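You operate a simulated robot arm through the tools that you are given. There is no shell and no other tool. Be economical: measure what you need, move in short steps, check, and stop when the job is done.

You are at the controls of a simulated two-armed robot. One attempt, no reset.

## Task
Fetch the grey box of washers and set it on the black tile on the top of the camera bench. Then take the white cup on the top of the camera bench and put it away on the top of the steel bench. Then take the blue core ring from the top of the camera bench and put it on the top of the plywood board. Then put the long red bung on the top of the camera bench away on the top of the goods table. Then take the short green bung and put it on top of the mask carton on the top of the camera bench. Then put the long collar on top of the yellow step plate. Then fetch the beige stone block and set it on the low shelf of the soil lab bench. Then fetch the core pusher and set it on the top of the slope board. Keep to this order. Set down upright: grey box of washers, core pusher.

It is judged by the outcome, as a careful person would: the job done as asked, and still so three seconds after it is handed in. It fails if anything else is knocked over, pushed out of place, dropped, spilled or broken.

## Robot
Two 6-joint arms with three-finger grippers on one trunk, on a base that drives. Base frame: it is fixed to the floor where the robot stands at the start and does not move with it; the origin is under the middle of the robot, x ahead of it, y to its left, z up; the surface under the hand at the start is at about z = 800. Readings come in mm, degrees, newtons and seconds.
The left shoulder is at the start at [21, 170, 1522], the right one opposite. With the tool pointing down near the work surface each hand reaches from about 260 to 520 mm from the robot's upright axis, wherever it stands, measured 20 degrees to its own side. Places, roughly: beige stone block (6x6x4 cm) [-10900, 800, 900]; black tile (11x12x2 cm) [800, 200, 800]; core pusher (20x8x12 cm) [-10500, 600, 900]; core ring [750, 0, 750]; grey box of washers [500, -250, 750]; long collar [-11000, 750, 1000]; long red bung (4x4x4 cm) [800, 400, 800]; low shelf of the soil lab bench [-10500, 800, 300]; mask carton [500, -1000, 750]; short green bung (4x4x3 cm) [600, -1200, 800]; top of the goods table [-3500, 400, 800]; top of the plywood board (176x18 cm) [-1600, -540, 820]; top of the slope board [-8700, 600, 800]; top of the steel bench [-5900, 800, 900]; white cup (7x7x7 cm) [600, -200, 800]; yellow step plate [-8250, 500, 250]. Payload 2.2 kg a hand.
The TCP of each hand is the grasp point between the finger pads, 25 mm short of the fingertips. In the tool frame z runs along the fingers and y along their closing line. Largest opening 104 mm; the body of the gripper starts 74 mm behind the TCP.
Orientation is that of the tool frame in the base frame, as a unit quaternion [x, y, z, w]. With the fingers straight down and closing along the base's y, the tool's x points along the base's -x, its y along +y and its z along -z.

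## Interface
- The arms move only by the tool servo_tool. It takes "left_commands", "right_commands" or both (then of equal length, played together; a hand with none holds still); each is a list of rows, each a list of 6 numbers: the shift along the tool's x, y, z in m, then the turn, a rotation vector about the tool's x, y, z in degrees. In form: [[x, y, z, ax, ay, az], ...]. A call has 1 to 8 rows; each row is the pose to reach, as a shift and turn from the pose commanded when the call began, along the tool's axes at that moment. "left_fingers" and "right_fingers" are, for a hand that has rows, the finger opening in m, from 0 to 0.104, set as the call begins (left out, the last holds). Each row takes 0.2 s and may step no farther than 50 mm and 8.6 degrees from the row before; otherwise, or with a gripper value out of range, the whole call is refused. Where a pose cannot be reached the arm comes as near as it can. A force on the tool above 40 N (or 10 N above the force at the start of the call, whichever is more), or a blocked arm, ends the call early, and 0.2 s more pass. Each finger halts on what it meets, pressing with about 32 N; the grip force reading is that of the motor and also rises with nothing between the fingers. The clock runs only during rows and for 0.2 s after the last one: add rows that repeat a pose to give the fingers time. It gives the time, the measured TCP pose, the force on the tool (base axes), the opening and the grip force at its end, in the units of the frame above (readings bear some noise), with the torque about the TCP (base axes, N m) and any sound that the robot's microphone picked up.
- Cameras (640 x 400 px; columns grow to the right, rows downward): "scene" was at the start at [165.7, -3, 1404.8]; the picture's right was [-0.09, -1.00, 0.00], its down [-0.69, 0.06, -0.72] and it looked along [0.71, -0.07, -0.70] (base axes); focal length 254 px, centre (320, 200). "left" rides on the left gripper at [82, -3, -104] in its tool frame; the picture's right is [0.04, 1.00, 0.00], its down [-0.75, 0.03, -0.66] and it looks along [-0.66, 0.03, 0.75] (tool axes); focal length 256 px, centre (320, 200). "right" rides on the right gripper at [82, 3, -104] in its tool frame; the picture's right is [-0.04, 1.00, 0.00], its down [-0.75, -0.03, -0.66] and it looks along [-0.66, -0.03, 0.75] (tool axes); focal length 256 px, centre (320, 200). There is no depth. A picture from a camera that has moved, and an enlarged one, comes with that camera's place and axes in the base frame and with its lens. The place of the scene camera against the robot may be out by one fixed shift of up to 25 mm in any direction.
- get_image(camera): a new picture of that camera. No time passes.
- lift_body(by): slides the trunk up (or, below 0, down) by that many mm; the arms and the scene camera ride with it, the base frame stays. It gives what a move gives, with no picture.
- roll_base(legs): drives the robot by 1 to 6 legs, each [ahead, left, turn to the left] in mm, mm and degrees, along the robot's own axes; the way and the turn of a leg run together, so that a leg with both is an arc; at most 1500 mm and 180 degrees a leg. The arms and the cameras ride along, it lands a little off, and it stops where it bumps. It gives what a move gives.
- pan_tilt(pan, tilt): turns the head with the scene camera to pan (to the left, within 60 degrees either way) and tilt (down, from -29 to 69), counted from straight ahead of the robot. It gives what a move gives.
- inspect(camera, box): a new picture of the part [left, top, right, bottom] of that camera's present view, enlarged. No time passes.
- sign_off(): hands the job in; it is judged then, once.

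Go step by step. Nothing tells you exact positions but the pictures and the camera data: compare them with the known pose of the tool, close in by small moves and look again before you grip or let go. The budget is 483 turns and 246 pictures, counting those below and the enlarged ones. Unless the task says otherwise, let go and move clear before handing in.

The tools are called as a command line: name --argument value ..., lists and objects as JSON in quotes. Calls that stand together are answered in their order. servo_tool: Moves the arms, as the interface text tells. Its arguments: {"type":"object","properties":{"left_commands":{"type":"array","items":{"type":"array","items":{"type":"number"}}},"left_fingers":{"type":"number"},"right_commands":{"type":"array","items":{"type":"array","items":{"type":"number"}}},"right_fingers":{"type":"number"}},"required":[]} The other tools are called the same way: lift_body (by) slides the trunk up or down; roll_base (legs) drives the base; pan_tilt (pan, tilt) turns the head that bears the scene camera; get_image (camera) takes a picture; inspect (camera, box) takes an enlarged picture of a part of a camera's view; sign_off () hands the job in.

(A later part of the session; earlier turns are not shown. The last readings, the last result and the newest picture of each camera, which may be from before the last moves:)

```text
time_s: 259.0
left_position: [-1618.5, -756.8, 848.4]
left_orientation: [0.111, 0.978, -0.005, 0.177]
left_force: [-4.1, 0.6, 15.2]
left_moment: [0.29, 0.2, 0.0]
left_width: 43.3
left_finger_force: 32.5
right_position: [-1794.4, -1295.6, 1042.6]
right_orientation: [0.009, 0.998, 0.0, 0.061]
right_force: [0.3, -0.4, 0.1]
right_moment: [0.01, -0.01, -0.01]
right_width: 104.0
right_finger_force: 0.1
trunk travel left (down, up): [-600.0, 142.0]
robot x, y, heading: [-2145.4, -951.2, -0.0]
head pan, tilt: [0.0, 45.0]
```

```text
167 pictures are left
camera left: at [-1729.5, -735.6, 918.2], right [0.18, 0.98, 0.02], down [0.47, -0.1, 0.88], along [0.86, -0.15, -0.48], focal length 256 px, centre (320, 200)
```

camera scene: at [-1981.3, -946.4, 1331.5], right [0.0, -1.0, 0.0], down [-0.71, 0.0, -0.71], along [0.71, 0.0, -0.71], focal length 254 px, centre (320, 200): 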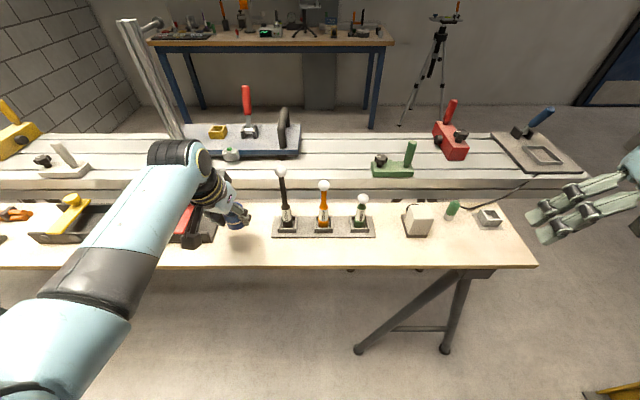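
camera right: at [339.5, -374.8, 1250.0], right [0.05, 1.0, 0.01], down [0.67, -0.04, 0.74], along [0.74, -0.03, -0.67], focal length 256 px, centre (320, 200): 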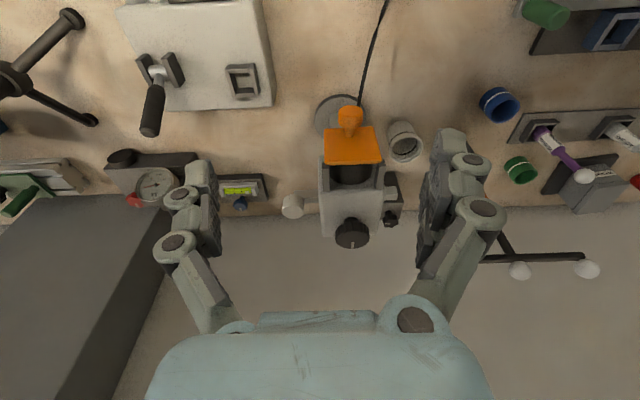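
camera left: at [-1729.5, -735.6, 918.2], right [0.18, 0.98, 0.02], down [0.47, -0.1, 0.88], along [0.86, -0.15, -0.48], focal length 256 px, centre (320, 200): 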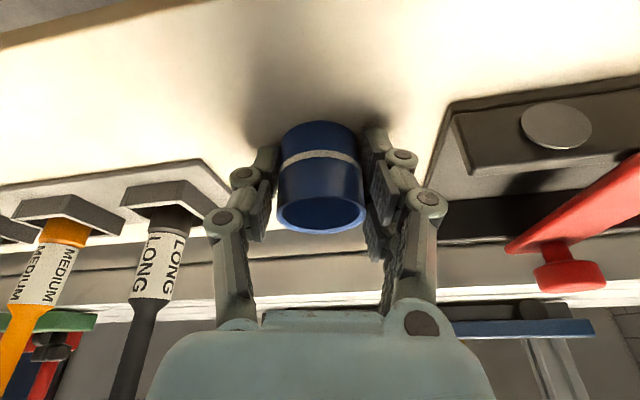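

Contact. Release with a modest opening and lift straight up.

servo_tool --left_commands '[[-0.0007, 0, -0.0019, 0, 0, 0], [-0.0007, 0, -0.0019, 0, 0, 0], [-0.0007, 0, -0.0019, 0, 0, 0]]' --left_fingers 0.064

lift_body --by 142

get_image --camera "left"

```text
time_s: 259.8
left_position: [-1618.4, -755.6, 848.8]
left_orientation: [0.111, 0.978, -0.006, 0.175]
left_force: [0.3, -0.8, -1.0]
left_moment: [0.0, 0.02, -0.02]
left_width: 63.7
left_finger_force: 0.1
right_position: [-1793.1, -1295.4, 1042.7]
right_orientation: [0.009, 0.998, 0.001, 0.059]
right_force: [1.1, -0.7, -0.1]
right_moment: [0.02, 0.0, 0.02]
right_width: 104.1
right_finger_force: 0.0
trunk travel left (down, up): [-600.0, 142.0]
robot x, y, heading: [-2145.0, -951.6, 0.0]
head pan, tilt: [0.0, 45.0]
```

```text
time_s: 261.5
left_position: [-1619.6, -756.0, 990.5]
left_orientation: [0.112, 0.978, -0.006, 0.175]
left_force: [0.4, 0.7, 0.2]
left_moment: [0.02, -0.01, -0.01]
left_width: 63.9
left_finger_force: 0.1
right_position: [-1793.1, -1295.3, 1183.8]
right_orientation: [0.009, 0.998, 0.0, 0.059]
right_force: [0.4, -0.8, 0.1]
right_moment: [0.0, -0.06, 0.02]
right_width: 103.8
right_finger_force: 0.1
trunk travel left (down, up): [-742.0, 0.0]
robot x, y, heading: [-2148.0, -951.0, -0.1]
head pan, tilt: [0.0, 45.0]
```

```text
166 pictures are left
camera left: at [-1729.6, -735.6, 1059.9], right [0.18, 0.98, 0.01], down [0.47, -0.1, 0.88], along [0.86, -0.15, -0.48], focal length 256 px, centre (320, 200)
```

left: 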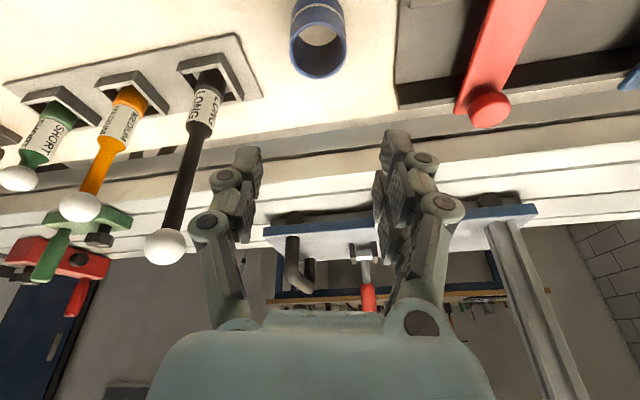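

Ring stands on the plywood strip. Now back round to the camera bench for the long red bung.

roll_base --legs '[[-330, 0, 0], [0, -1050, 0], [-230, 0, 0], [0, -800, 0], [1500, 0, 0], [960, 0, 0]]'

roll_base --legs '[[0, 1430, 0], [0, 1420, 0]]'

get_image --camera "scene"

```text
time_s: 285.7
left_position: [313.8, -2561.1, 990.2]
left_orientation: [0.103, 0.979, -0.005, 0.175]
left_force: [-0.4, 0.0, 0.2]
left_moment: [-0.02, 0.04, -0.04]
left_width: 64.1
left_finger_force: 0.1
right_position: [149.2, -3100.7, 1184.4]
right_orientation: [0.0, 0.998, 0.001, 0.059]
right_force: [-0.4, 0.2, -0.7]
right_moment: [-0.02, -0.01, 0.01]
right_width: 104.1
right_finger_force: 0.1
trunk travel left (down, up): [-742.0, 0.0]
robot x, y, heading: [-209.6, -2763.7, 1.0]
head pan, tilt: [0.0, 45.0]
```

```text
time_s: 299.4
left_position: [315.5, 253.9, 990.0]
left_orientation: [0.114, 0.978, -0.006, 0.175]
left_force: [-0.4, 0.0, 0.4]
left_moment: [-0.01, 0.05, 0.02]
left_width: 63.9
left_finger_force: 0.1
right_position: [137.5, -283.2, 1184.0]
right_orientation: [0.012, 0.998, 0.001, 0.059]
right_force: [0.0, -0.3, 0.5]
right_moment: [-0.02, 0.05, 0.03]
right_width: 104.0
right_finger_force: 0.1
trunk travel left (down, up): [-742.0, 0.0]
robot x, y, heading: [-214.3, 62.3, -0.5]
head pan, tilt: [0.0, 45.0]
```

```text
165 pictures are left
camera scene: at [-48.7, 66.8, 1431.6], right [-0.01, -1.0, 0.0], down [-0.71, 0.01, -0.71], along [0.71, -0.01, -0.71], focal length 254 px, centre (320, 200)
```

scene: 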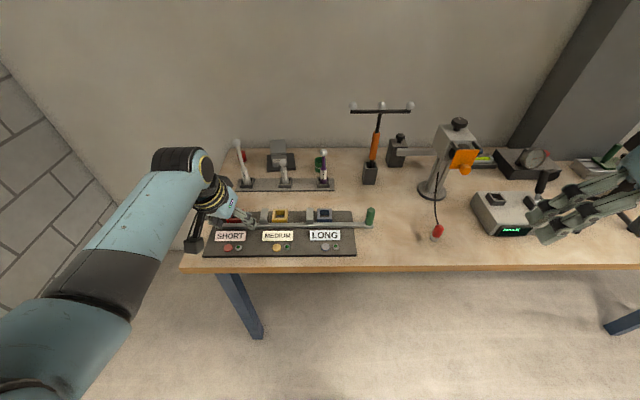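

Before going in, I tuck the right hand further right (away from the lamp knob at (612,-348,1066)) and raise/yaw the left hand.

servo_tool --left_commands '[[-0.007, 0, -0.019, -1.7, 0.1, -4.7], [-0.014, 0.001, -0.038, -3.4, 0.3, -9.4], [-0.021, 0.001, -0.057, -5.1, 0.4, -14.1], [-0.027, 0.002, -0.075, -6.9, 0.6, -18.8], [-0.027, 0.002, -0.075, -6.9, 0.6, -18.8]]' --left_fingers 0.08 --right_commands '[[0.012, -0.015, 0, 0, 0, 0], [0.024, -0.03, 0, 0, 0, 0], [0.036, -0.045, 0, 0, 0, 0], [0.048, -0.06, 0, 0, 0, 0], [0.06, -0.075, 0, 0, 0, 0]]'

roll_base --legs '[[0, -27, 0.5], [340, 0, 0]]'

get_image --camera "left"

pan_tilt --pan 25 --tilt 60

get_image --camera "scene"

```text
time_s: 300.6
left_position: [314.4, 254.3, 1070.3]
left_orientation: [-0.058, 0.983, 0.025, 0.172]
left_force: [-0.2, 0.8, 0.0]
left_moment: [-0.01, 0.0, -0.02]
left_width: 80.2
left_finger_force: 0.1
right_position: [80.8, -350.0, 1178.6]
right_orientation: [0.012, 0.998, 0.001, 0.06]
right_force: [-0.2, -0.2, -0.3]
right_moment: [-0.02, 0.01, 0.03]
right_width: 104.0
right_finger_force: 0.0
right hand out of reach, approached as far as the arm can: row 5
trunk travel left (down, up): [-742.0, 0.0]
robot x, y, heading: [-213.7, 64.0, -0.5]
head pan, tilt: [0.0, 45.0]
```

```text
time_s: 303.2
left_position: [654.3, 231.7, 1070.9]
left_orientation: [-0.06, 0.983, 0.025, 0.173]
left_force: [-0.1, -0.3, 0.0]
left_moment: [0.05, 0.01, -0.01]
left_width: 80.0
left_finger_force: 0.0
right_position: [425.3, -373.8, 1178.2]
right_orientation: [0.008, 0.998, 0.001, 0.06]
right_force: [0.2, 0.6, -0.2]
right_moment: [-0.02, 0.01, -0.01]
right_width: 104.0
right_finger_force: 0.1
trunk travel left (down, up): [-742.0, 0.0]
robot x, y, heading: [126.5, 34.6, -0.5]
head pan, tilt: [0.0, 45.0]
```

```text
164 pictures are left
camera left: at [544.6, 213.0, 1139.2], right [-0.16, 0.99, 0.01], down [0.48, 0.07, 0.88], along [0.86, 0.15, -0.48], focal length 256 px, centre (320, 200)
```

left: 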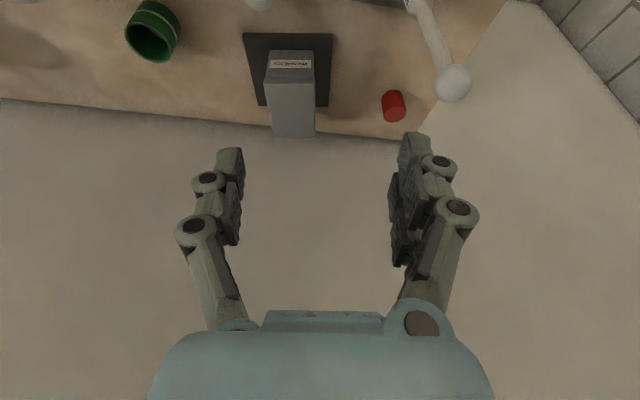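

```text
time_s: 304.1
left_position: [655.1, 231.3, 1068.8]
left_orientation: [-0.06, 0.983, 0.025, 0.172]
left_force: [-0.2, -0.3, 0.1]
left_moment: [-0.04, 0.0, -0.01]
left_width: 80.3
left_finger_force: 0.1
right_position: [425.1, -374.6, 1177.5]
right_orientation: [0.009, 0.998, 0.001, 0.058]
right_force: [0.9, -0.2, -0.2]
right_moment: [0.05, 0.03, -0.01]
right_width: 103.9
right_finger_force: 0.0
trunk travel left (down, up): [-742.0, 0.0]
robot x, y, heading: [129.1, 37.3, -0.3]
head pan, tilt: [25.0, 60.0]
```

```text
163 pictures are left
camera scene: at [271.5, 69.1, 1412.2], right [0.42, -0.91, 0.0], down [-0.79, -0.36, -0.5], along [0.45, 0.21, -0.87], focal length 254 px, centre (320, 200)
```

scene: 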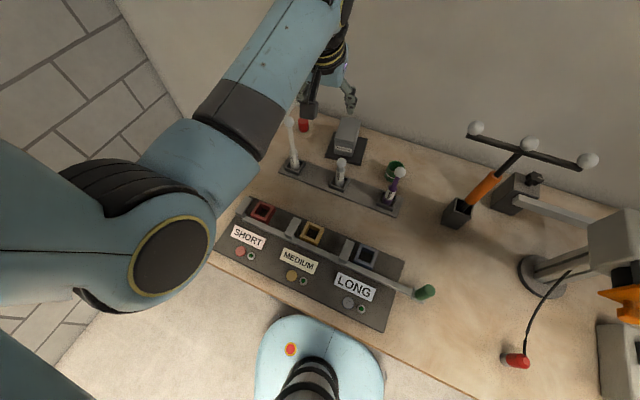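

Bung at about (798, 377), just beyond the LONG stick. I advance 100, and yaw the hand to −20° with less tilt so its camera stays clear of the stick.

roll_base --legs '[[100, 0, 0.4]]'

servo_tool --left_commands '[[0, 0, 0, 2.5, 2, 7], [0, 0, 0, 5.1, 4, 14], [0, 0, 0, 7.6, 6, 21], [0, 0, 0, 10.2, 7, 28.2], [0, 0, 0, 10.2, 7, 28.2]]'

get_image --camera "left"

```text
time_s: 305.3
left_position: [752.5, 236.5, 1069.2]
left_orientation: [-0.064, 0.982, 0.025, 0.173]
left_force: [0.6, -0.6, 0.0]
left_moment: [0.01, 0.03, 0.02]
left_width: 79.8
left_finger_force: 0.2
right_position: [528.9, -371.6, 1177.6]
right_orientation: [0.006, 0.998, 0.001, 0.06]
right_force: [0.2, -0.1, -0.8]
right_moment: [0.02, 0.02, -0.01]
right_width: 104.0
right_finger_force: 0.1
trunk travel left (down, up): [-742.0, 0.0]
robot x, y, heading: [226.3, 38.3, 0.4]
head pan, tilt: [25.0, 60.0]
```

```text
time_s: 306.5
left_position: [753.5, 236.1, 1069.3]
left_orientation: [0.192, 0.975, -0.023, 0.106]
left_force: [0.0, 0.5, 0.3]
left_moment: [-0.02, 0.01, -0.03]
left_width: 79.9
left_finger_force: 0.0
right_position: [528.3, -371.3, 1177.4]
right_orientation: [0.005, 0.998, 0.002, 0.059]
right_force: [0.0, -0.4, 0.0]
right_moment: [0.01, -0.03, -0.01]
right_width: 104.2
right_finger_force: 0.1
trunk travel left (down, up): [-742.0, 0.0]
robot x, y, heading: [231.0, 40.3, 0.4]
head pan, tilt: [25.0, 60.0]
```

```text
162 pictures are left
camera left: at [657.3, 273.1, 1153.0], right [0.34, 0.94, -0.01], down [0.56, -0.19, 0.8], along [0.75, -0.28, -0.59], focal length 256 px, centre (320, 200)
```

left: 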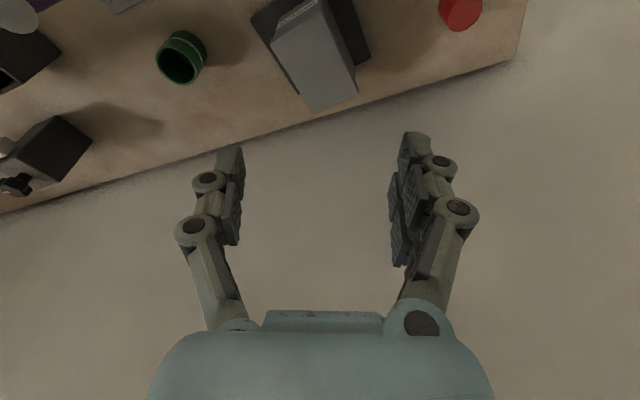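

Move over the bung at z≈980.

servo_tool --left_commands '[[0.008, 0.036, 0.021, 0, 0, 0], [0.016, 0.073, 0.042, 0, 0, 0], [0.024, 0.11, 0.063, 0, 0, 0], [0.032, 0.146, 0.084, 0, 0, 0], [0.032, 0.146, 0.084, 0, 0, 0]]'

get_image --camera "left"

get_image --camera "scene"

```text
time_s: 307.7
left_position: [796.9, 376.3, 977.7]
left_orientation: [0.191, 0.975, -0.024, 0.107]
left_force: [-0.7, -0.5, 1.3]
left_moment: [0.02, 0.0, 0.01]
left_width: 80.0
left_finger_force: 0.1
right_position: [526.3, -371.2, 1177.4]
right_orientation: [0.004, 0.998, 0.001, 0.059]
right_force: [-0.7, -0.2, 0.7]
right_moment: [0.02, -0.03, -0.01]
right_width: 104.1
right_finger_force: 0.1
trunk travel left (down, up): [-742.0, 0.0]
robot x, y, heading: [225.8, 40.1, 0.2]
head pan, tilt: [25.0, 60.0]
```

```text
161 pictures are left
camera left: at [700.6, 412.8, 1063.2], right [0.34, 0.94, -0.01], down [0.56, -0.19, 0.8], along [0.75, -0.28, -0.59], focal length 256 px, centre (320, 200)
```

left: 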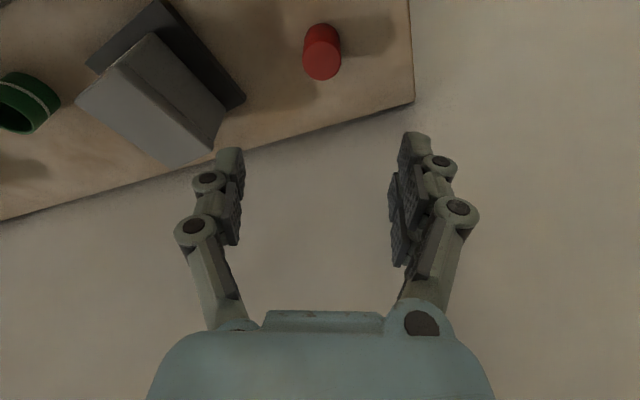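

```text
160 pictures are left
camera scene: at [370.3, 69.7, 1412.2], right [0.43, -0.9, 0.0], down [-0.78, -0.37, -0.5], along [0.45, 0.22, -0.87], focal length 254 px, centre (320, 200)
```

scene: 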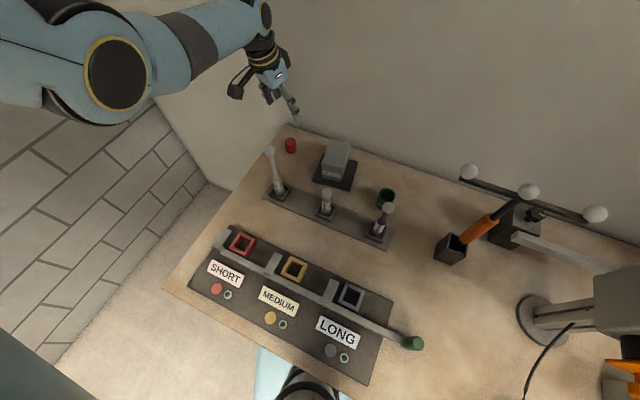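

Aligned; bung centre ≈ (800, 375). Descend 70 with the arm, then the rest by the trunk.

servo_tool --left_commands '[[0.006, 0.001, 0.035, 0, 0, 0], [0.011, 0.001, 0.069, 0, 0, 0], [0.011, 0.001, 0.069, 0, 0, 0]]' --left_fingers 0.07

lift_body --by -55

get_image --camera "left"

get_image --camera "scene"

```text
time_s: 308.5
left_position: [786.3, 371.4, 919.9]
left_orientation: [0.191, 0.975, -0.023, 0.106]
left_force: [0.3, -0.4, -0.6]
left_moment: [-0.01, -0.02, -0.03]
left_width: 69.9
left_finger_force: 0.0
left hand out of reach, approached as far as the arm can: row 2, 3
right_position: [527.4, -370.6, 1178.5]
right_orientation: [0.005, 0.998, 0.002, 0.059]
right_force: [-0.3, -0.2, 0.4]
right_moment: [0.0, 0.01, 0.04]
right_width: 104.1
right_finger_force: 0.1
trunk travel left (down, up): [-742.0, 0.0]
robot x, y, heading: [228.1, 39.4, 0.2]
head pan, tilt: [25.0, 60.0]
```

```text
time_s: 309.4
left_position: [785.5, 371.6, 865.4]
left_orientation: [0.191, 0.975, -0.023, 0.107]
left_force: [-0.2, -1.4, 0.3]
left_moment: [-0.01, 0.0, 0.03]
left_width: 69.9
left_finger_force: 0.0
right_position: [527.9, -371.4, 1122.6]
right_orientation: [0.004, 0.998, 0.001, 0.059]
right_force: [0.2, -0.6, 0.1]
right_moment: [0.01, 0.01, 0.0]
right_width: 103.9
right_finger_force: 0.1
trunk travel left (down, up): [-687.0, 55.0]
robot x, y, heading: [224.9, 32.5, 0.3]
head pan, tilt: [25.0, 60.0]
```

```text
159 pictures are left
camera left: at [689.8, 407.9, 950.4], right [0.34, 0.94, -0.01], down [0.56, -0.19, 0.8], along [0.75, -0.28, -0.59], focal length 256 px, centre (320, 200)
```

left: 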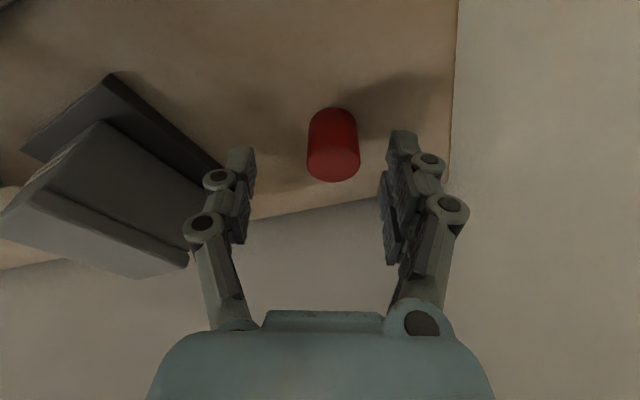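

```text
158 pictures are left
camera scene: at [370.9, 70.7, 1357.1], right [0.43, -0.9, 0.0], down [-0.78, -0.37, -0.5], along [0.45, 0.21, -0.87], focal length 254 px, centre (320, 200)
```

scene: 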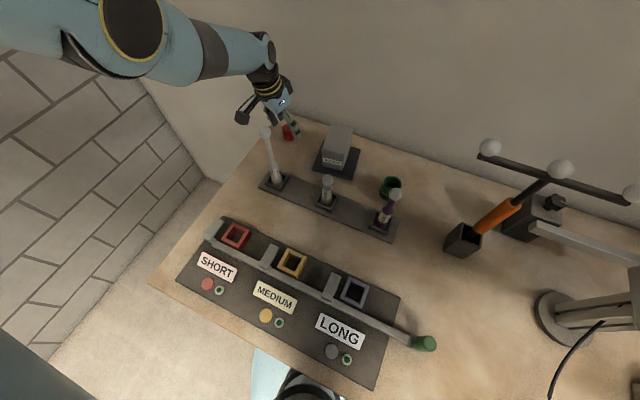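

Shift 13 mm ahead, then down to z≈830 over the bung.

servo_tool --left_commands '[[-0.0102, 0.0086, 0.002, 0, 0, 0], [-0.0102, 0.0086, 0.002, 0, 0, 0], [-0.007, 0.0087, 0.017, 0, 0, 0], [-0.0027, 0.0087, 0.0364, 0, 0, 0], [-0.0027, 0.0087, 0.0364, 0, 0, 0]]'

get_image --camera "left"

```text
time_s: 310.6
left_position: [777.8, 370.7, 855.7]
left_orientation: [0.19, 0.976, -0.023, 0.107]
left_force: [0.7, -0.2, -0.4]
left_moment: [0.0, -0.03, 0.02]
left_width: 69.8
left_finger_force: 0.1
left hand out of reach, approached as far as the arm can: row 1, 2, 3, 4, 5
right_position: [528.9, -370.1, 1123.9]
right_orientation: [0.005, 0.998, 0.001, 0.059]
right_force: [-0.7, 0.2, -0.8]
right_moment: [-0.01, 0.02, 0.01]
right_width: 103.6
right_finger_force: 0.1
trunk travel left (down, up): [-687.0, 55.0]
robot x, y, heading: [228.7, 37.9, 0.3]
head pan, tilt: [25.0, 60.0]
```

```text
157 pictures are left
camera left: at [683.1, 406.9, 939.6], right [0.34, 0.94, -0.01], down [0.56, -0.19, 0.8], along [0.75, -0.28, -0.59], focal length 256 px, centre (320, 200)
```

left: 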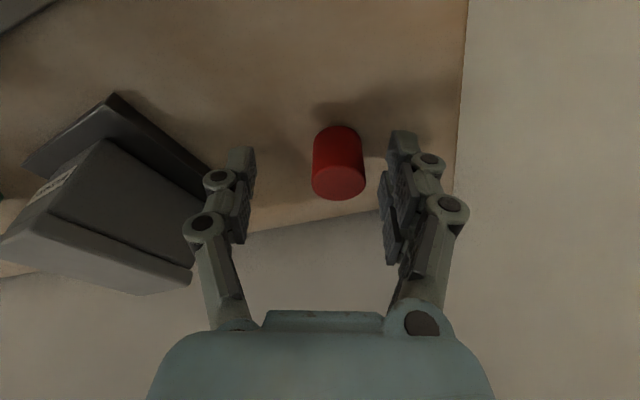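

At the limit of reach; tilting 12° more gives the missing reach. I lift 20, tilt, and re-aim.

servo_tool --left_commands '[[-0.0043, 0, -0.0195, 0, -6, 0], [-0.0043, 0, -0.0195, 0, -12, 0], [-0.0043, 0, -0.0195, 0, -12, 0]]'

```text
time_s: 311.4
left_position: [778.4, 367.8, 875.8]
left_orientation: [0.188, 0.959, -0.044, 0.206]
left_force: [-0.2, -0.4, 0.0]
left_moment: [0.03, 0.01, 0.02]
left_width: 69.9
left_finger_force: 0.1
right_position: [527.1, -371.5, 1122.2]
right_orientation: [0.005, 0.998, 0.001, 0.059]
right_force: [1.2, 0.3, 0.4]
right_moment: [-0.01, -0.03, 0.04]
right_width: 104.0
right_finger_force: 0.1
trunk travel left (down, up): [-687.0, 55.0]
robot x, y, heading: [226.4, 37.7, 0.5]
head pan, tilt: [25.0, 60.0]
```

servo_tool --left_commands '[[-0.0146, 0.0154, 0.0065, 0, 0, 0], [-0.0146, 0.0154, 0.0065, 0, 0, 0], [-0.009, 0.0155, 0.019, 0, 0, 0], [-0.003, 0.0156, 0.032, 0, 0, 0], [0.0031, 0.0157, 0.0456, 0, 0, 0], [0.0031, 0.0157, 0.0456, 0, 0, 0]]'

get_image --camera "left"

```text
time_s: 312.8
left_position: [791.4, 375.7, 846.2]
left_orientation: [0.187, 0.959, -0.043, 0.208]
left_force: [0.0, 0.2, -0.2]
left_moment: [0.02, -0.01, -0.01]
left_width: 70.0
left_finger_force: 0.0
left hand out of reach, approached as far as the arm can: row 4, 5, 6
right_position: [529.3, -370.1, 1121.8]
right_orientation: [0.006, 0.998, 0.001, 0.059]
right_force: [-0.5, 0.7, 0.6]
right_moment: [0.01, -0.01, 0.02]
right_width: 104.1
right_finger_force: 0.0
trunk travel left (down, up): [-687.0, 55.0]
robot x, y, heading: [225.1, 39.2, 0.5]
head pan, tilt: [25.0, 60.0]
```

```text
156 pictures are left
camera left: at [681.6, 417.9, 907.4], right [0.34, 0.94, -0.02], down [0.4, -0.12, 0.91], along [0.85, -0.32, -0.41], focal length 256 px, centre (320, 200)
```

left: 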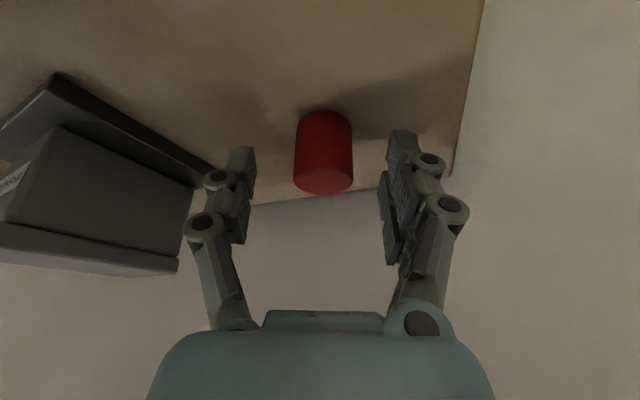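

Lower the trunk 13 and drive 8 ahead to centre on it.

lift_body --by -13

roll_base --legs '[[8, 0, 0]]'

get_image --camera "left"

```text
time_s: 313.4
left_position: [790.0, 373.9, 835.4]
left_orientation: [0.187, 0.959, -0.044, 0.208]
left_force: [0.7, 0.9, -0.2]
left_moment: [0.02, -0.02, -0.02]
left_width: 70.0
left_finger_force: 0.1
right_position: [527.0, -371.1, 1111.5]
right_orientation: [0.004, 0.998, 0.002, 0.059]
right_force: [-0.9, 0.9, -0.4]
right_moment: [0.03, -0.02, 0.01]
right_width: 104.1
right_finger_force: 0.1
trunk travel left (down, up): [-674.0, 68.0]
robot x, y, heading: [228.5, 39.7, 0.4]
head pan, tilt: [25.0, 60.0]
```

```text
time_s: 314.2
left_position: [798.3, 376.0, 835.5]
left_orientation: [0.187, 0.959, -0.043, 0.207]
left_force: [0.0, -0.2, 0.0]
left_moment: [0.0, -0.04, -0.05]
left_width: 69.7
left_finger_force: 0.1
right_position: [535.5, -370.8, 1109.2]
right_orientation: [0.005, 0.998, 0.003, 0.06]
right_force: [-0.2, 0.0, 0.6]
right_moment: [0.02, -0.01, 0.01]
right_width: 104.1
right_finger_force: 0.0
trunk travel left (down, up): [-674.0, 68.0]
robot x, y, heading: [235.5, 36.6, 0.4]
head pan, tilt: [25.0, 60.0]
```

```text
155 pictures are left
camera left: at [688.0, 417.4, 896.3], right [0.34, 0.94, -0.02], down [0.4, -0.12, 0.91], along [0.85, -0.32, -0.41], focal length 256 px, centre (320, 200)
```

left: 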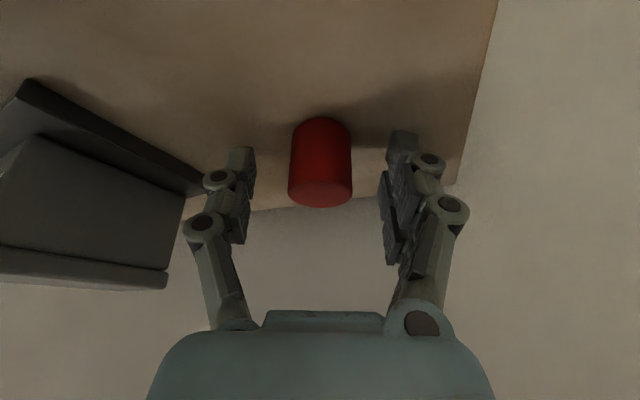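

Centred; pads overlap the bung well. Close.

servo_tool --left_commands '[[0, 0, 0, 0, 0, 0], [0, 0, 0, 0, 0, 0], [0, 0, 0, 0, 0, 0], [0, 0, 0, 0, 0, 0]]' --left_fingers 0.015

get_image --camera "left"

```text
time_s: 315.2
left_position: [798.6, 375.6, 835.1]
left_orientation: [0.187, 0.959, -0.043, 0.208]
left_force: [0.2, 0.0, -0.7]
left_moment: [0.01, 0.02, -0.01]
left_width: 32.4
left_finger_force: 32.5
right_position: [535.3, -371.0, 1109.8]
right_orientation: [0.005, 0.998, 0.001, 0.06]
right_force: [0.1, -0.1, 0.5]
right_moment: [-0.01, 0.04, 0.01]
right_width: 103.9
right_finger_force: 0.1
trunk travel left (down, up): [-674.0, 68.0]
robot x, y, heading: [236.3, 40.7, 0.1]
head pan, tilt: [25.0, 60.0]
```

```text
154 pictures are left
camera left: at [688.0, 417.4, 896.3], right [0.34, 0.94, -0.02], down [0.4, -0.12, 0.91], along [0.85, -0.32, -0.41], focal length 256 px, centre (320, 200)
```

left: 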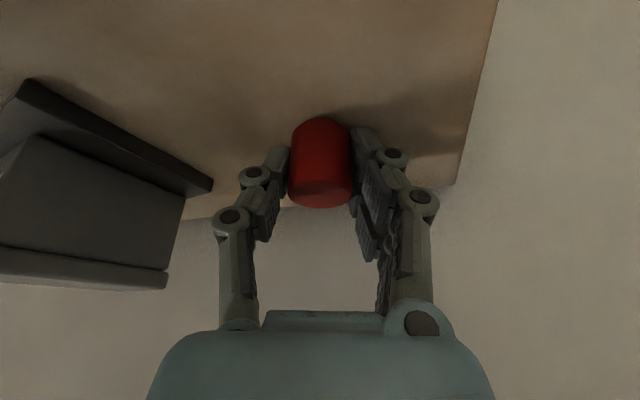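

Held at 32 mm. Raise by trunk and arm to z≈1070 before backing over the stick.

lift_body --by 68

servo_tool --left_commands '[[-0.017, 0, -0.037, 0, 0, 0], [-0.034, 0, -0.075, 0, 0, 0], [-0.051, -0.001, -0.112, 0, 0, 0], [-0.07, -0.001, -0.155, 0, 0, 0], [-0.07, -0.001, -0.155, 0, 0, 0]]'

get_image --camera "left"

get_image --camera "scene"

```text
time_s: 316.2
left_position: [797.2, 375.0, 902.4]
left_orientation: [0.186, 0.959, -0.043, 0.207]
left_force: [-0.5, 0.7, -0.2]
left_moment: [-0.03, -0.01, 0.01]
left_width: 32.4
left_finger_force: 31.5
right_position: [535.1, -370.7, 1178.1]
right_orientation: [0.004, 0.998, 0.002, 0.059]
right_force: [0.6, -0.2, -0.6]
right_moment: [-0.02, -0.02, 0.02]
right_width: 104.0
right_finger_force: 0.1
trunk travel left (down, up): [-742.0, 0.0]
robot x, y, heading: [235.0, 36.0, 0.3]
head pan, tilt: [25.0, 60.0]
```

```text
time_s: 317.3
left_position: [868.5, 399.7, 1010.4]
left_orientation: [0.185, 0.962, -0.05, 0.192]
left_force: [-6.9, 1.7, 2.7]
left_moment: [0.07, -0.04, 0.14]
left_width: 33.6
left_finger_force: 32.4
left hand out of reach, approached as far as the arm can: row 1, 2, 3, 4, 5
right_position: [535.0, -370.9, 1177.7]
right_orientation: [0.004, 0.998, 0.002, 0.059]
right_force: [0.0, 0.5, 0.3]
right_moment: [0.02, 0.0, 0.01]
right_width: 104.0
right_finger_force: 0.1
trunk travel left (down, up): [-742.0, 0.0]
robot x, y, heading: [234.0, 40.7, 0.7]
head pan, tilt: [25.0, 60.0]
stopped in row 5 (left hand): the force on the tool passed its limit at 42 N (the readings are from after the stop); the commanded pose is now the measured one
```

```text
153 pictures are left
camera left: at [760.3, 442.2, 1074.5], right [0.34, 0.94, -0.04], down [0.43, -0.12, 0.9], along [0.84, -0.32, -0.44], focal length 256 px, centre (320, 200)
```

left: 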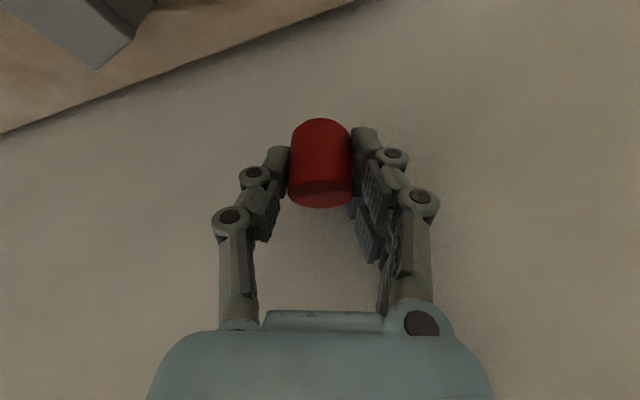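

```text
152 pictures are left
camera scene: at [377.6, 70.7, 1412.4], right [0.43, -0.9, 0.0], down [-0.78, -0.37, -0.5], along [0.45, 0.22, -0.87], focal length 254 px, centre (320, 200)
```

scene: 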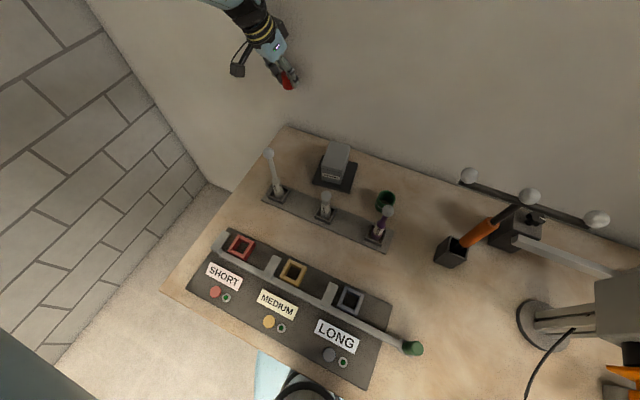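

The arm drifted outward and brushed the wall (stopped at 42 N); the bung is still held. Back the base 60 first, then bring the hand up and in.

roll_base --legs '[[-60, 0, 0]]'

servo_tool --left_commands '[[0.007, -0.014, -0.024, 0, 0, 0], [0.014, -0.028, -0.048, 0, 0, 0], [0.0214, -0.0425, -0.073, 0, 0, 0]]'

```text
time_s: 318.3
left_position: [808.9, 398.7, 1010.6]
left_orientation: [0.186, 0.962, -0.049, 0.193]
left_force: [-0.6, -0.5, 0.2]
left_moment: [0.04, 0.02, 0.01]
left_width: 31.9
left_finger_force: 31.7
right_position: [477.4, -371.5, 1178.8]
right_orientation: [0.003, 0.998, 0.001, 0.059]
right_force: [0.2, 0.7, 0.7]
right_moment: [-0.04, -0.03, 0.02]
right_width: 103.7
right_finger_force: 0.0
trunk travel left (down, up): [-742.0, 0.0]
robot x, y, heading: [173.7, 33.2, 0.5]
head pan, tilt: [25.0, 60.0]
```

```text
time_s: 319.1
left_position: [818.7, 400.0, 1023.8]
left_orientation: [0.186, 0.962, -0.05, 0.193]
left_force: [-0.2, 0.2, 0.3]
left_moment: [-0.01, 0.01, 0.03]
left_width: 32.1
left_finger_force: 32.1
left hand out of reach, approached as far as the arm can: row 1, 2, 3
right_position: [477.1, -369.8, 1178.3]
right_orientation: [0.003, 0.998, 0.002, 0.059]
right_force: [0.9, 1.0, 0.0]
right_moment: [0.03, 0.01, 0.02]
right_width: 104.3
right_finger_force: 0.0
trunk travel left (down, up): [-742.0, 0.0]
robot x, y, heading: [171.7, 34.9, 0.3]
head pan, tilt: [25.0, 60.0]
```

Pull straight back toward the shoulder.

servo_tool --left_commands '[[0.022, -0.02, -0.009, 0, 0, 0], [0.044, -0.04, -0.018, 0, 0, 0], [0.066, -0.06, -0.027, 0, 0, 0]]'

```text
time_s: 319.9
left_position: [796.5, 391.5, 987.2]
left_orientation: [0.186, 0.962, -0.05, 0.193]
left_force: [-0.1, 0.0, 0.0]
left_moment: [-0.01, -0.02, 0.0]
left_width: 32.2
left_finger_force: 31.9
left hand out of reach, approached as far as the arm can: row 1, 2, 3
right_position: [476.2, -370.5, 1177.4]
right_orientation: [0.004, 0.998, 0.002, 0.059]
right_force: [0.4, 0.6, -0.5]
right_moment: [0.02, -0.01, -0.01]
right_width: 104.0
right_finger_force: 0.0
trunk travel left (down, up): [-742.0, 0.0]
robot x, y, heading: [177.2, 37.2, 0.7]
head pan, tilt: [25.0, 60.0]
```

The arm seems stuck nearly straight. I try pulling directly along the line to the shoulder.

servo_tool --left_commands '[[0.008, -0.018, -0.033, 0, 0, 0], [0.016, -0.037, -0.066, 0, 0, 0], [0.025, -0.055, -0.1, 0, 0, 0], [0.025, -0.055, -0.1, 0, 0, 0]]'

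pan_tilt --pan 55 --tilt 40

get_image --camera "scene"

```text
time_s: 320.9
left_position: [812.0, 388.8, 1009.0]
left_orientation: [0.187, 0.962, -0.05, 0.193]
left_force: [0.6, -0.8, 0.1]
left_moment: [-0.02, -0.04, 0.04]
left_width: 32.2
left_finger_force: 32.0
left hand out of reach, approached as far as the arm can: row 1, 2, 3, 4
right_position: [477.4, -371.1, 1178.0]
right_orientation: [0.004, 0.998, 0.001, 0.059]
right_force: [0.1, 0.4, 0.4]
right_moment: [0.01, 0.0, -0.01]
right_width: 104.1
right_finger_force: 0.1
trunk travel left (down, up): [-742.0, 0.0]
robot x, y, heading: [171.7, 39.0, 0.7]
head pan, tilt: [25.0, 60.0]
```

```text
time_s: 321.9
left_position: [812.5, 388.2, 1008.7]
left_orientation: [0.186, 0.962, -0.049, 0.192]
left_force: [0.2, -0.6, -0.6]
left_moment: [0.01, 0.02, 0.0]
left_width: 32.0
left_finger_force: 32.0
right_position: [477.0, -371.2, 1176.7]
right_orientation: [0.003, 0.998, 0.002, 0.059]
right_force: [-0.3, -0.5, -0.1]
right_moment: [0.02, 0.02, -0.01]
right_width: 104.2
right_finger_force: 0.0
trunk travel left (down, up): [-742.0, 0.0]
robot x, y, heading: [174.2, 38.5, 0.5]
head pan, tilt: [55.0, 40.0]
```

```text
151 pictures are left
camera scene: at [307.3, 111.7, 1438.8], right [0.82, -0.57, 0.0], down [-0.36, -0.53, -0.77], along [0.43, 0.63, -0.64], focal length 254 px, centre (320, 200)
```

scene: 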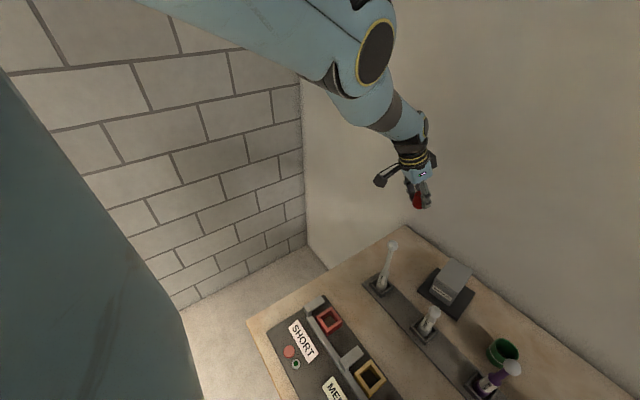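

The arm has gone into an elbow-high pose and is jammed at a limit. I try steepening the tool to free the wrist.

servo_tool --left_commands '[[0, 0, 0, 0, 6, 0], [0, 0, 0, 0, 12, 0], [0, 0, 0, 0, 18, 0], [0, 0, 0, 0, 18, 0]]'

```text
time_s: 322.9
left_position: [777.8, 382.0, 1020.1]
left_orientation: [0.191, 0.981, -0.019, 0.039]
left_force: [0.1, -0.2, -0.5]
left_moment: [0.0, 0.03, 0.01]
left_width: 32.1
left_finger_force: 31.9
left hand out of reach, approached as far as the arm can: row 1, 2, 3, 4
right_position: [480.1, -370.8, 1176.5]
right_orientation: [0.004, 0.998, 0.002, 0.059]
right_force: [0.0, -0.7, -0.5]
right_moment: [0.01, 0.03, 0.02]
right_width: 104.0
right_finger_force: 0.1
trunk travel left (down, up): [-742.0, 0.0]
robot x, y, heading: [172.8, 35.8, 0.3]
head pan, tilt: [55.0, 40.0]
```

servo_tool --left_commands '[[0.015, -0.014, -0.018, 0, 0, 0], [0.03, -0.028, -0.036, 0, 0, 0], [0.044, -0.042, -0.053, 0, 0, 0], [0.044, -0.042, -0.053, 0, 0, 0]]'

get_image --camera "scene"

```text
time_s: 323.9
left_position: [716.5, 361.1, 1072.1]
left_orientation: [0.191, 0.981, -0.019, 0.039]
left_force: [1.7, 0.0, -1.1]
left_moment: [0.0, 0.01, 0.01]
left_width: 32.2
left_finger_force: 32.0
right_position: [477.7, -370.0, 1179.2]
right_orientation: [0.003, 0.998, 0.002, 0.059]
right_force: [0.4, -0.1, 0.0]
right_moment: [0.0, 0.02, 0.01]
right_width: 103.8
right_finger_force: 0.0
trunk travel left (down, up): [-742.0, 0.0]
robot x, y, heading: [175.1, 38.4, 0.5]
head pan, tilt: [55.0, 40.0]
```

```text
150 pictures are left
camera scene: at [307.6, 111.7, 1438.8], right [0.82, -0.57, 0.0], down [-0.36, -0.53, -0.77], along [0.43, 0.63, -0.64], focal length 254 px, centre (320, 200)
```

scene: 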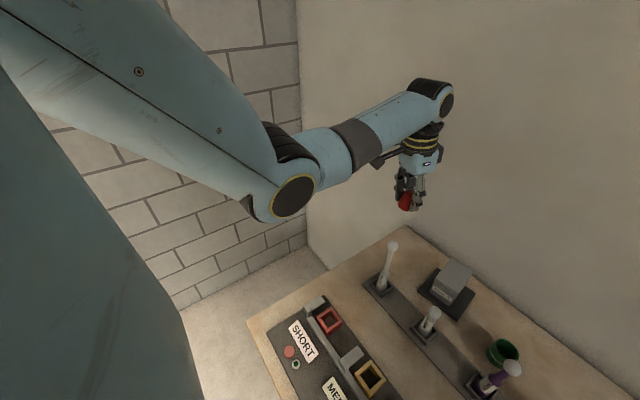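

Freed — the arm is elbow-down again and the bung held at z 1072, above the stick. Back out, turn round, and head for the goods table.

roll_base --legs '[[-420, 0, 0], [0, 0, 90], [0, 0, 89.5], [0, 1420, 0], [0, 1410, 0]]'

roll_base --legs '[[1500, 0, 0], [600, 0, 0], [0, -1400, 0], [0, -1300, 0]]'

pan_tilt --pan 0 --tilt 35

get_image --camera "scene"

```text
time_s: 347.4
left_position: [-851.5, -3088.9, 1071.0]
left_orientation: [0.976, -0.215, -0.039, -0.02]
left_force: [-0.5, 0.2, -0.1]
left_moment: [0.02, 0.0, 0.01]
left_width: 31.9
left_finger_force: 31.5
right_position: [-577.5, -2371.0, 1178.4]
right_orientation: [0.998, -0.027, -0.059, -0.001]
right_force: [0.1, 0.5, -0.5]
right_moment: [0.02, -0.02, 0.0]
right_width: 104.1
right_finger_force: 0.1
trunk travel left (down, up): [-742.0, 0.0]
robot x, y, heading: [-296.4, -2789.5, 177.7]
head pan, tilt: [55.0, 40.0]
```

```text
time_s: 353.6
left_position: [-2195.7, -3057.1, 1074.3]
left_orientation: [0.976, -0.211, -0.043, -0.021]
left_force: [-0.5, 0.3, 0.0]
left_moment: [-0.01, 0.0, 0.0]
left_width: 32.1
left_finger_force: 31.6
right_position: [-1922.1, -2339.7, 1180.6]
right_orientation: [0.998, -0.026, -0.059, 0.003]
right_force: [0.1, -0.2, 0.3]
right_moment: [0.02, -0.01, 0.0]
right_width: 104.1
right_finger_force: 0.0
trunk travel left (down, up): [-742.0, 0.0]
robot x, y, heading: [-1646.8, -2756.0, 178.3]
head pan, tilt: [55.0, 40.0]
stopped in leg 1: the robot was blocked; the commanded pose is now the measured one
```

```text
time_s: 354.8
left_position: [-2193.7, -3059.6, 1075.2]
left_orientation: [0.976, -0.212, -0.044, -0.021]
left_force: [0.3, -0.3, -0.1]
left_moment: [0.02, -0.03, 0.01]
left_width: 32.2
left_finger_force: 31.7
right_position: [-1922.0, -2340.4, 1179.9]
right_orientation: [0.998, -0.024, -0.06, 0.003]
right_force: [0.4, 0.1, 0.1]
right_moment: [0.0, 0.01, -0.02]
right_width: 104.1
right_finger_force: 0.0
trunk travel left (down, up): [-742.0, 0.0]
robot x, y, heading: [-1644.8, -2753.3, 178.2]
head pan, tilt: [0.0, 35.0]
```

```text
149 pictures are left
camera scene: at [-1782.2, -2748.3, 1447.5], right [0.03, 1.0, 0.0], down [0.57, -0.01, -0.82], along [-0.82, 0.03, -0.57], focal length 254 px, centre (320, 200)
```

scene: 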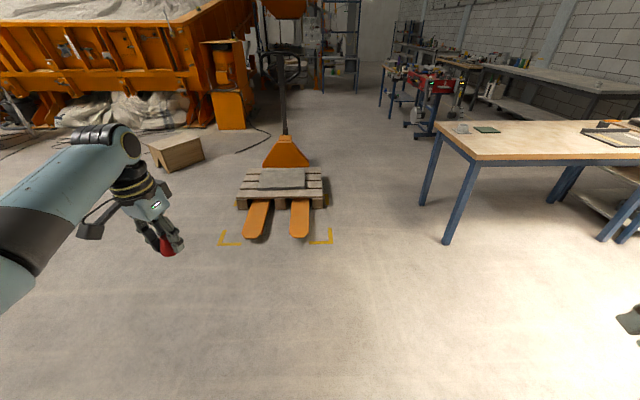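

The right arm bumped the yellow post. I back a little, move 250 further left, then continue.

roll_base --legs '[[-80, 0, 0], [0, 260, 1.5], [880, 0, 0], [0, -1400, 0], [0, -1400, 0]]'

get_image --camera "scene"

```text
time_s: 374.8
left_position: [-2987.3, -510.8, 1071.9]
left_orientation: [0.98, -0.194, -0.039, -0.02]
left_force: [0.3, 0.6, -1.3]
left_moment: [0.04, 0.0, 0.0]
left_width: 32.1
left_finger_force: 31.9
right_position: [-2741.0, 217.3, 1176.1]
right_orientation: [0.998, -0.008, -0.057, 0.005]
right_force: [-0.6, 0.4, 0.3]
right_moment: [0.02, -0.02, 0.0]
right_width: 103.8
right_finger_force: 0.0
trunk travel left (down, up): [-742.0, 0.0]
robot x, y, heading: [-2442.6, -187.9, -179.7]
head pan, tilt: [0.0, 35.0]
```

```text
148 pictures are left
camera scene: at [-2589.1, -185.3, 1446.4], right [-0.01, 1.0, 0.0], down [0.57, 0.0, -0.82], along [-0.82, 0.0, -0.57], focal length 254 px, centre (320, 200)
```

scene: 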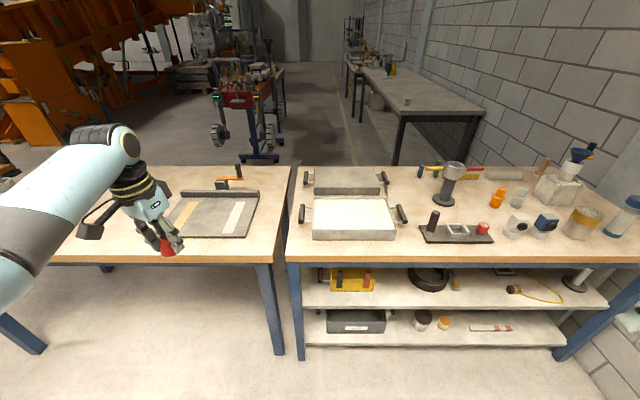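

Goods table is the right-hand one (y from about -290). I zoom for a free spot.

inspect --camera "scene" --box '[280, 150, 560, 270]'

```text
2.29 times, centred on (420, 210) of scene
camera zoom: at [-2589.1, -185.3, 1446.4], right [-0.01, 1.0, 0.0], down [0.57, 0.0, -0.82], along [-0.82, 0.0, -0.57], focal length 580 px, centre (91, 177)
```

zoom: 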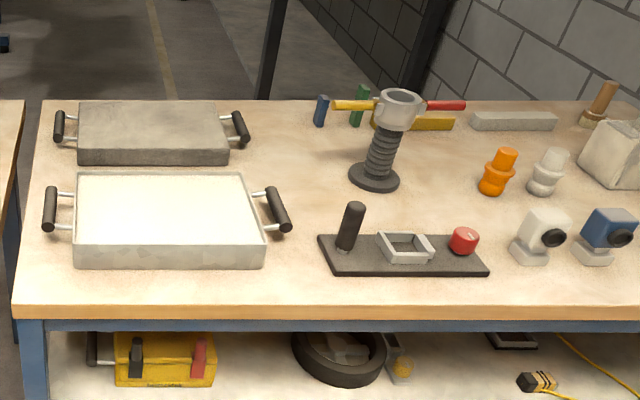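

Free patch at about (-3400, 460), right of the jar device. I bring the left hand inboard with the tilt it gripped at, and the right arm further in front because of the wall.

servo_tool --left_commands '[[-0.015, -0.027, 0, 0, -5, 0], [-0.03, -0.054, 0, 0, -10, 0], [-0.045, -0.081, 0, 0, -15, 0], [-0.06, -0.108, 0, 0, -20, 0], [-0.06, -0.108, 0, 0, -20, 0], [-0.06, -0.108, 0, 0, -20, 0]]' --right_commands '[[-0.04, 0, 0, 0, 0, 0], [-0.08, 0, 0, 0, 0, 0], [-0.12, 0.02, 0, 0, 0, 0], [-0.14, 0.06, 0.01, 0, 0, 0], [-0.14, 0.1, 0.01, 0, 0, 0], [-0.14, 0.15, 0.02, 0, 0, 0]]'

```text
refused: row 6 steps farther than a row can; nothing moved
```

servo_tool --left_commands '[[-0.015, -0.027, 0, 0, -5, 0], [-0.03, -0.054, 0, 0, -10, 0], [-0.045, -0.081, 0, 0, -15, 0], [-0.06, -0.108, 0, 0, -20, 0], [-0.06, -0.108, 0, 0, -20, 0], [-0.06, -0.108, 0, 0, -20, 0], [-0.06, -0.108, 0, 0, -20, 0]]' --right_commands '[[-0.04, 0, 0, 0, 0, 0], [-0.08, 0, 0, 0, 0, 0], [-0.12, 0.02, 0, 0, 0, 0], [-0.14, 0.06, 0.01, 0, 0, 0], [-0.14, 0.1, 0.01, 0, 0, 0], [-0.14, 0.13, 0.02, 0, 0, 0], [-0.14, 0.15, 0.02, 0, 0, 0]]'

```text
time_s: 376.4
left_position: [-3000.4, -387.1, 1078.9]
left_orientation: [0.958, -0.187, -0.211, -0.053]
left_force: [0.2, 1.3, 0.1]
left_moment: [0.02, 0.0, 0.02]
left_width: 32.2
left_finger_force: 32.1
right_position: [-2827.4, 165.7, 1197.7]
right_orientation: [0.998, -0.008, -0.058, 0.005]
right_force: [0.2, 0.8, -0.3]
right_moment: [-0.01, 0.02, 0.02]
right_width: 104.0
right_finger_force: 0.1
right hand out of reach, approached as far as the arm can: row 4, 5, 6, 7
trunk travel left (down, up): [-742.0, 0.0]
robot x, y, heading: [-2443.4, -193.5, -179.8]
head pan, tilt: [0.0, 35.0]
```

Now slide right 830 mm along the table front and look down at the patch.

servo_tool --right_commands '[[0, 0, 0, 0, 0, 0], [0, 0, 0, 0, 0, 0], [0, 0, 0, 0, 0, 0], [0, 0, 0, 0, 0, 0], [0, 0, 0, 0, 0, 0]]' --right_fingers 0.02

roll_base --legs '[[0, -830, -0.2]]'

get_image --camera "scene"

get_image --camera "left"

```text
time_s: 377.6
left_position: [-3001.2, -388.4, 1079.0]
left_orientation: [0.958, -0.188, -0.208, -0.053]
left_force: [-0.4, -0.6, -1.2]
left_moment: [0.03, 0.02, -0.04]
left_width: 32.3
left_finger_force: 31.7
right_position: [-2828.7, 164.8, 1197.2]
right_orientation: [0.998, -0.007, -0.056, 0.005]
right_force: [-0.6, 0.6, -0.4]
right_moment: [0.02, 0.05, 0.0]
right_width: 19.7
right_finger_force: 0.1
trunk travel left (down, up): [-742.0, 0.0]
robot x, y, heading: [-2440.8, -192.4, -179.5]
head pan, tilt: [0.0, 35.0]
```

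```text
time_s: 382.0
left_position: [-3006.7, 436.9, 1079.9]
left_orientation: [0.959, -0.183, -0.21, -0.052]
left_force: [1.0, 0.4, 0.7]
left_moment: [0.01, 0.0, 0.01]
left_width: 32.3
left_finger_force: 31.9
right_position: [-2835.5, 989.4, 1197.0]
right_orientation: [0.998, -0.004, -0.057, 0.006]
right_force: [0.0, 0.5, 0.3]
right_moment: [0.01, -0.01, -0.01]
right_width: 20.1
right_finger_force: 0.2
trunk travel left (down, up): [-742.0, 0.0]
robot x, y, heading: [-2446.6, 639.6, -179.6]
head pan, tilt: [0.0, 35.0]
```

```text
146 pictures are left
camera scene: at [-2595.8, 641.8, 1446.4], right [-0.01, 1.0, 0.0], down [0.57, 0.01, -0.82], along [-0.82, -0.01, -0.57], focal length 254 px, centre (320, 200)
```

scene: 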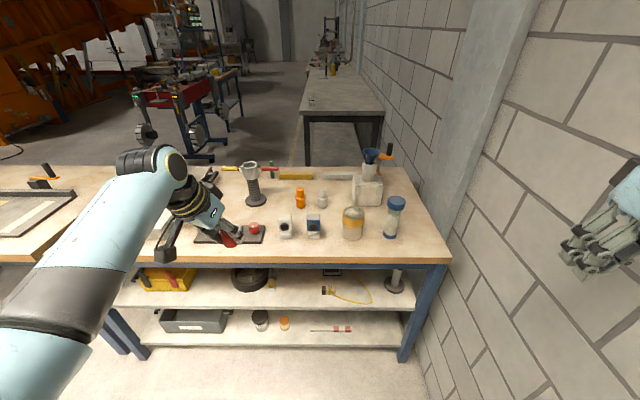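

```text
145 pictures are left
camera left: at [-2896.3, 395.3, 1138.9], right [-0.34, -0.94, -0.04], down [-0.4, 0.11, 0.91], along [-0.85, 0.33, -0.41], focal length 256 px, centre (320, 200)
```

left: 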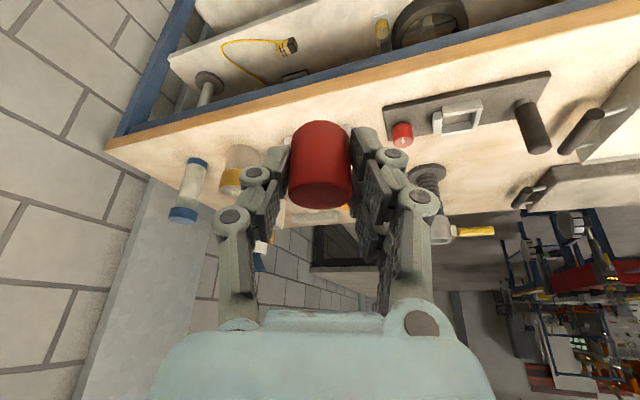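

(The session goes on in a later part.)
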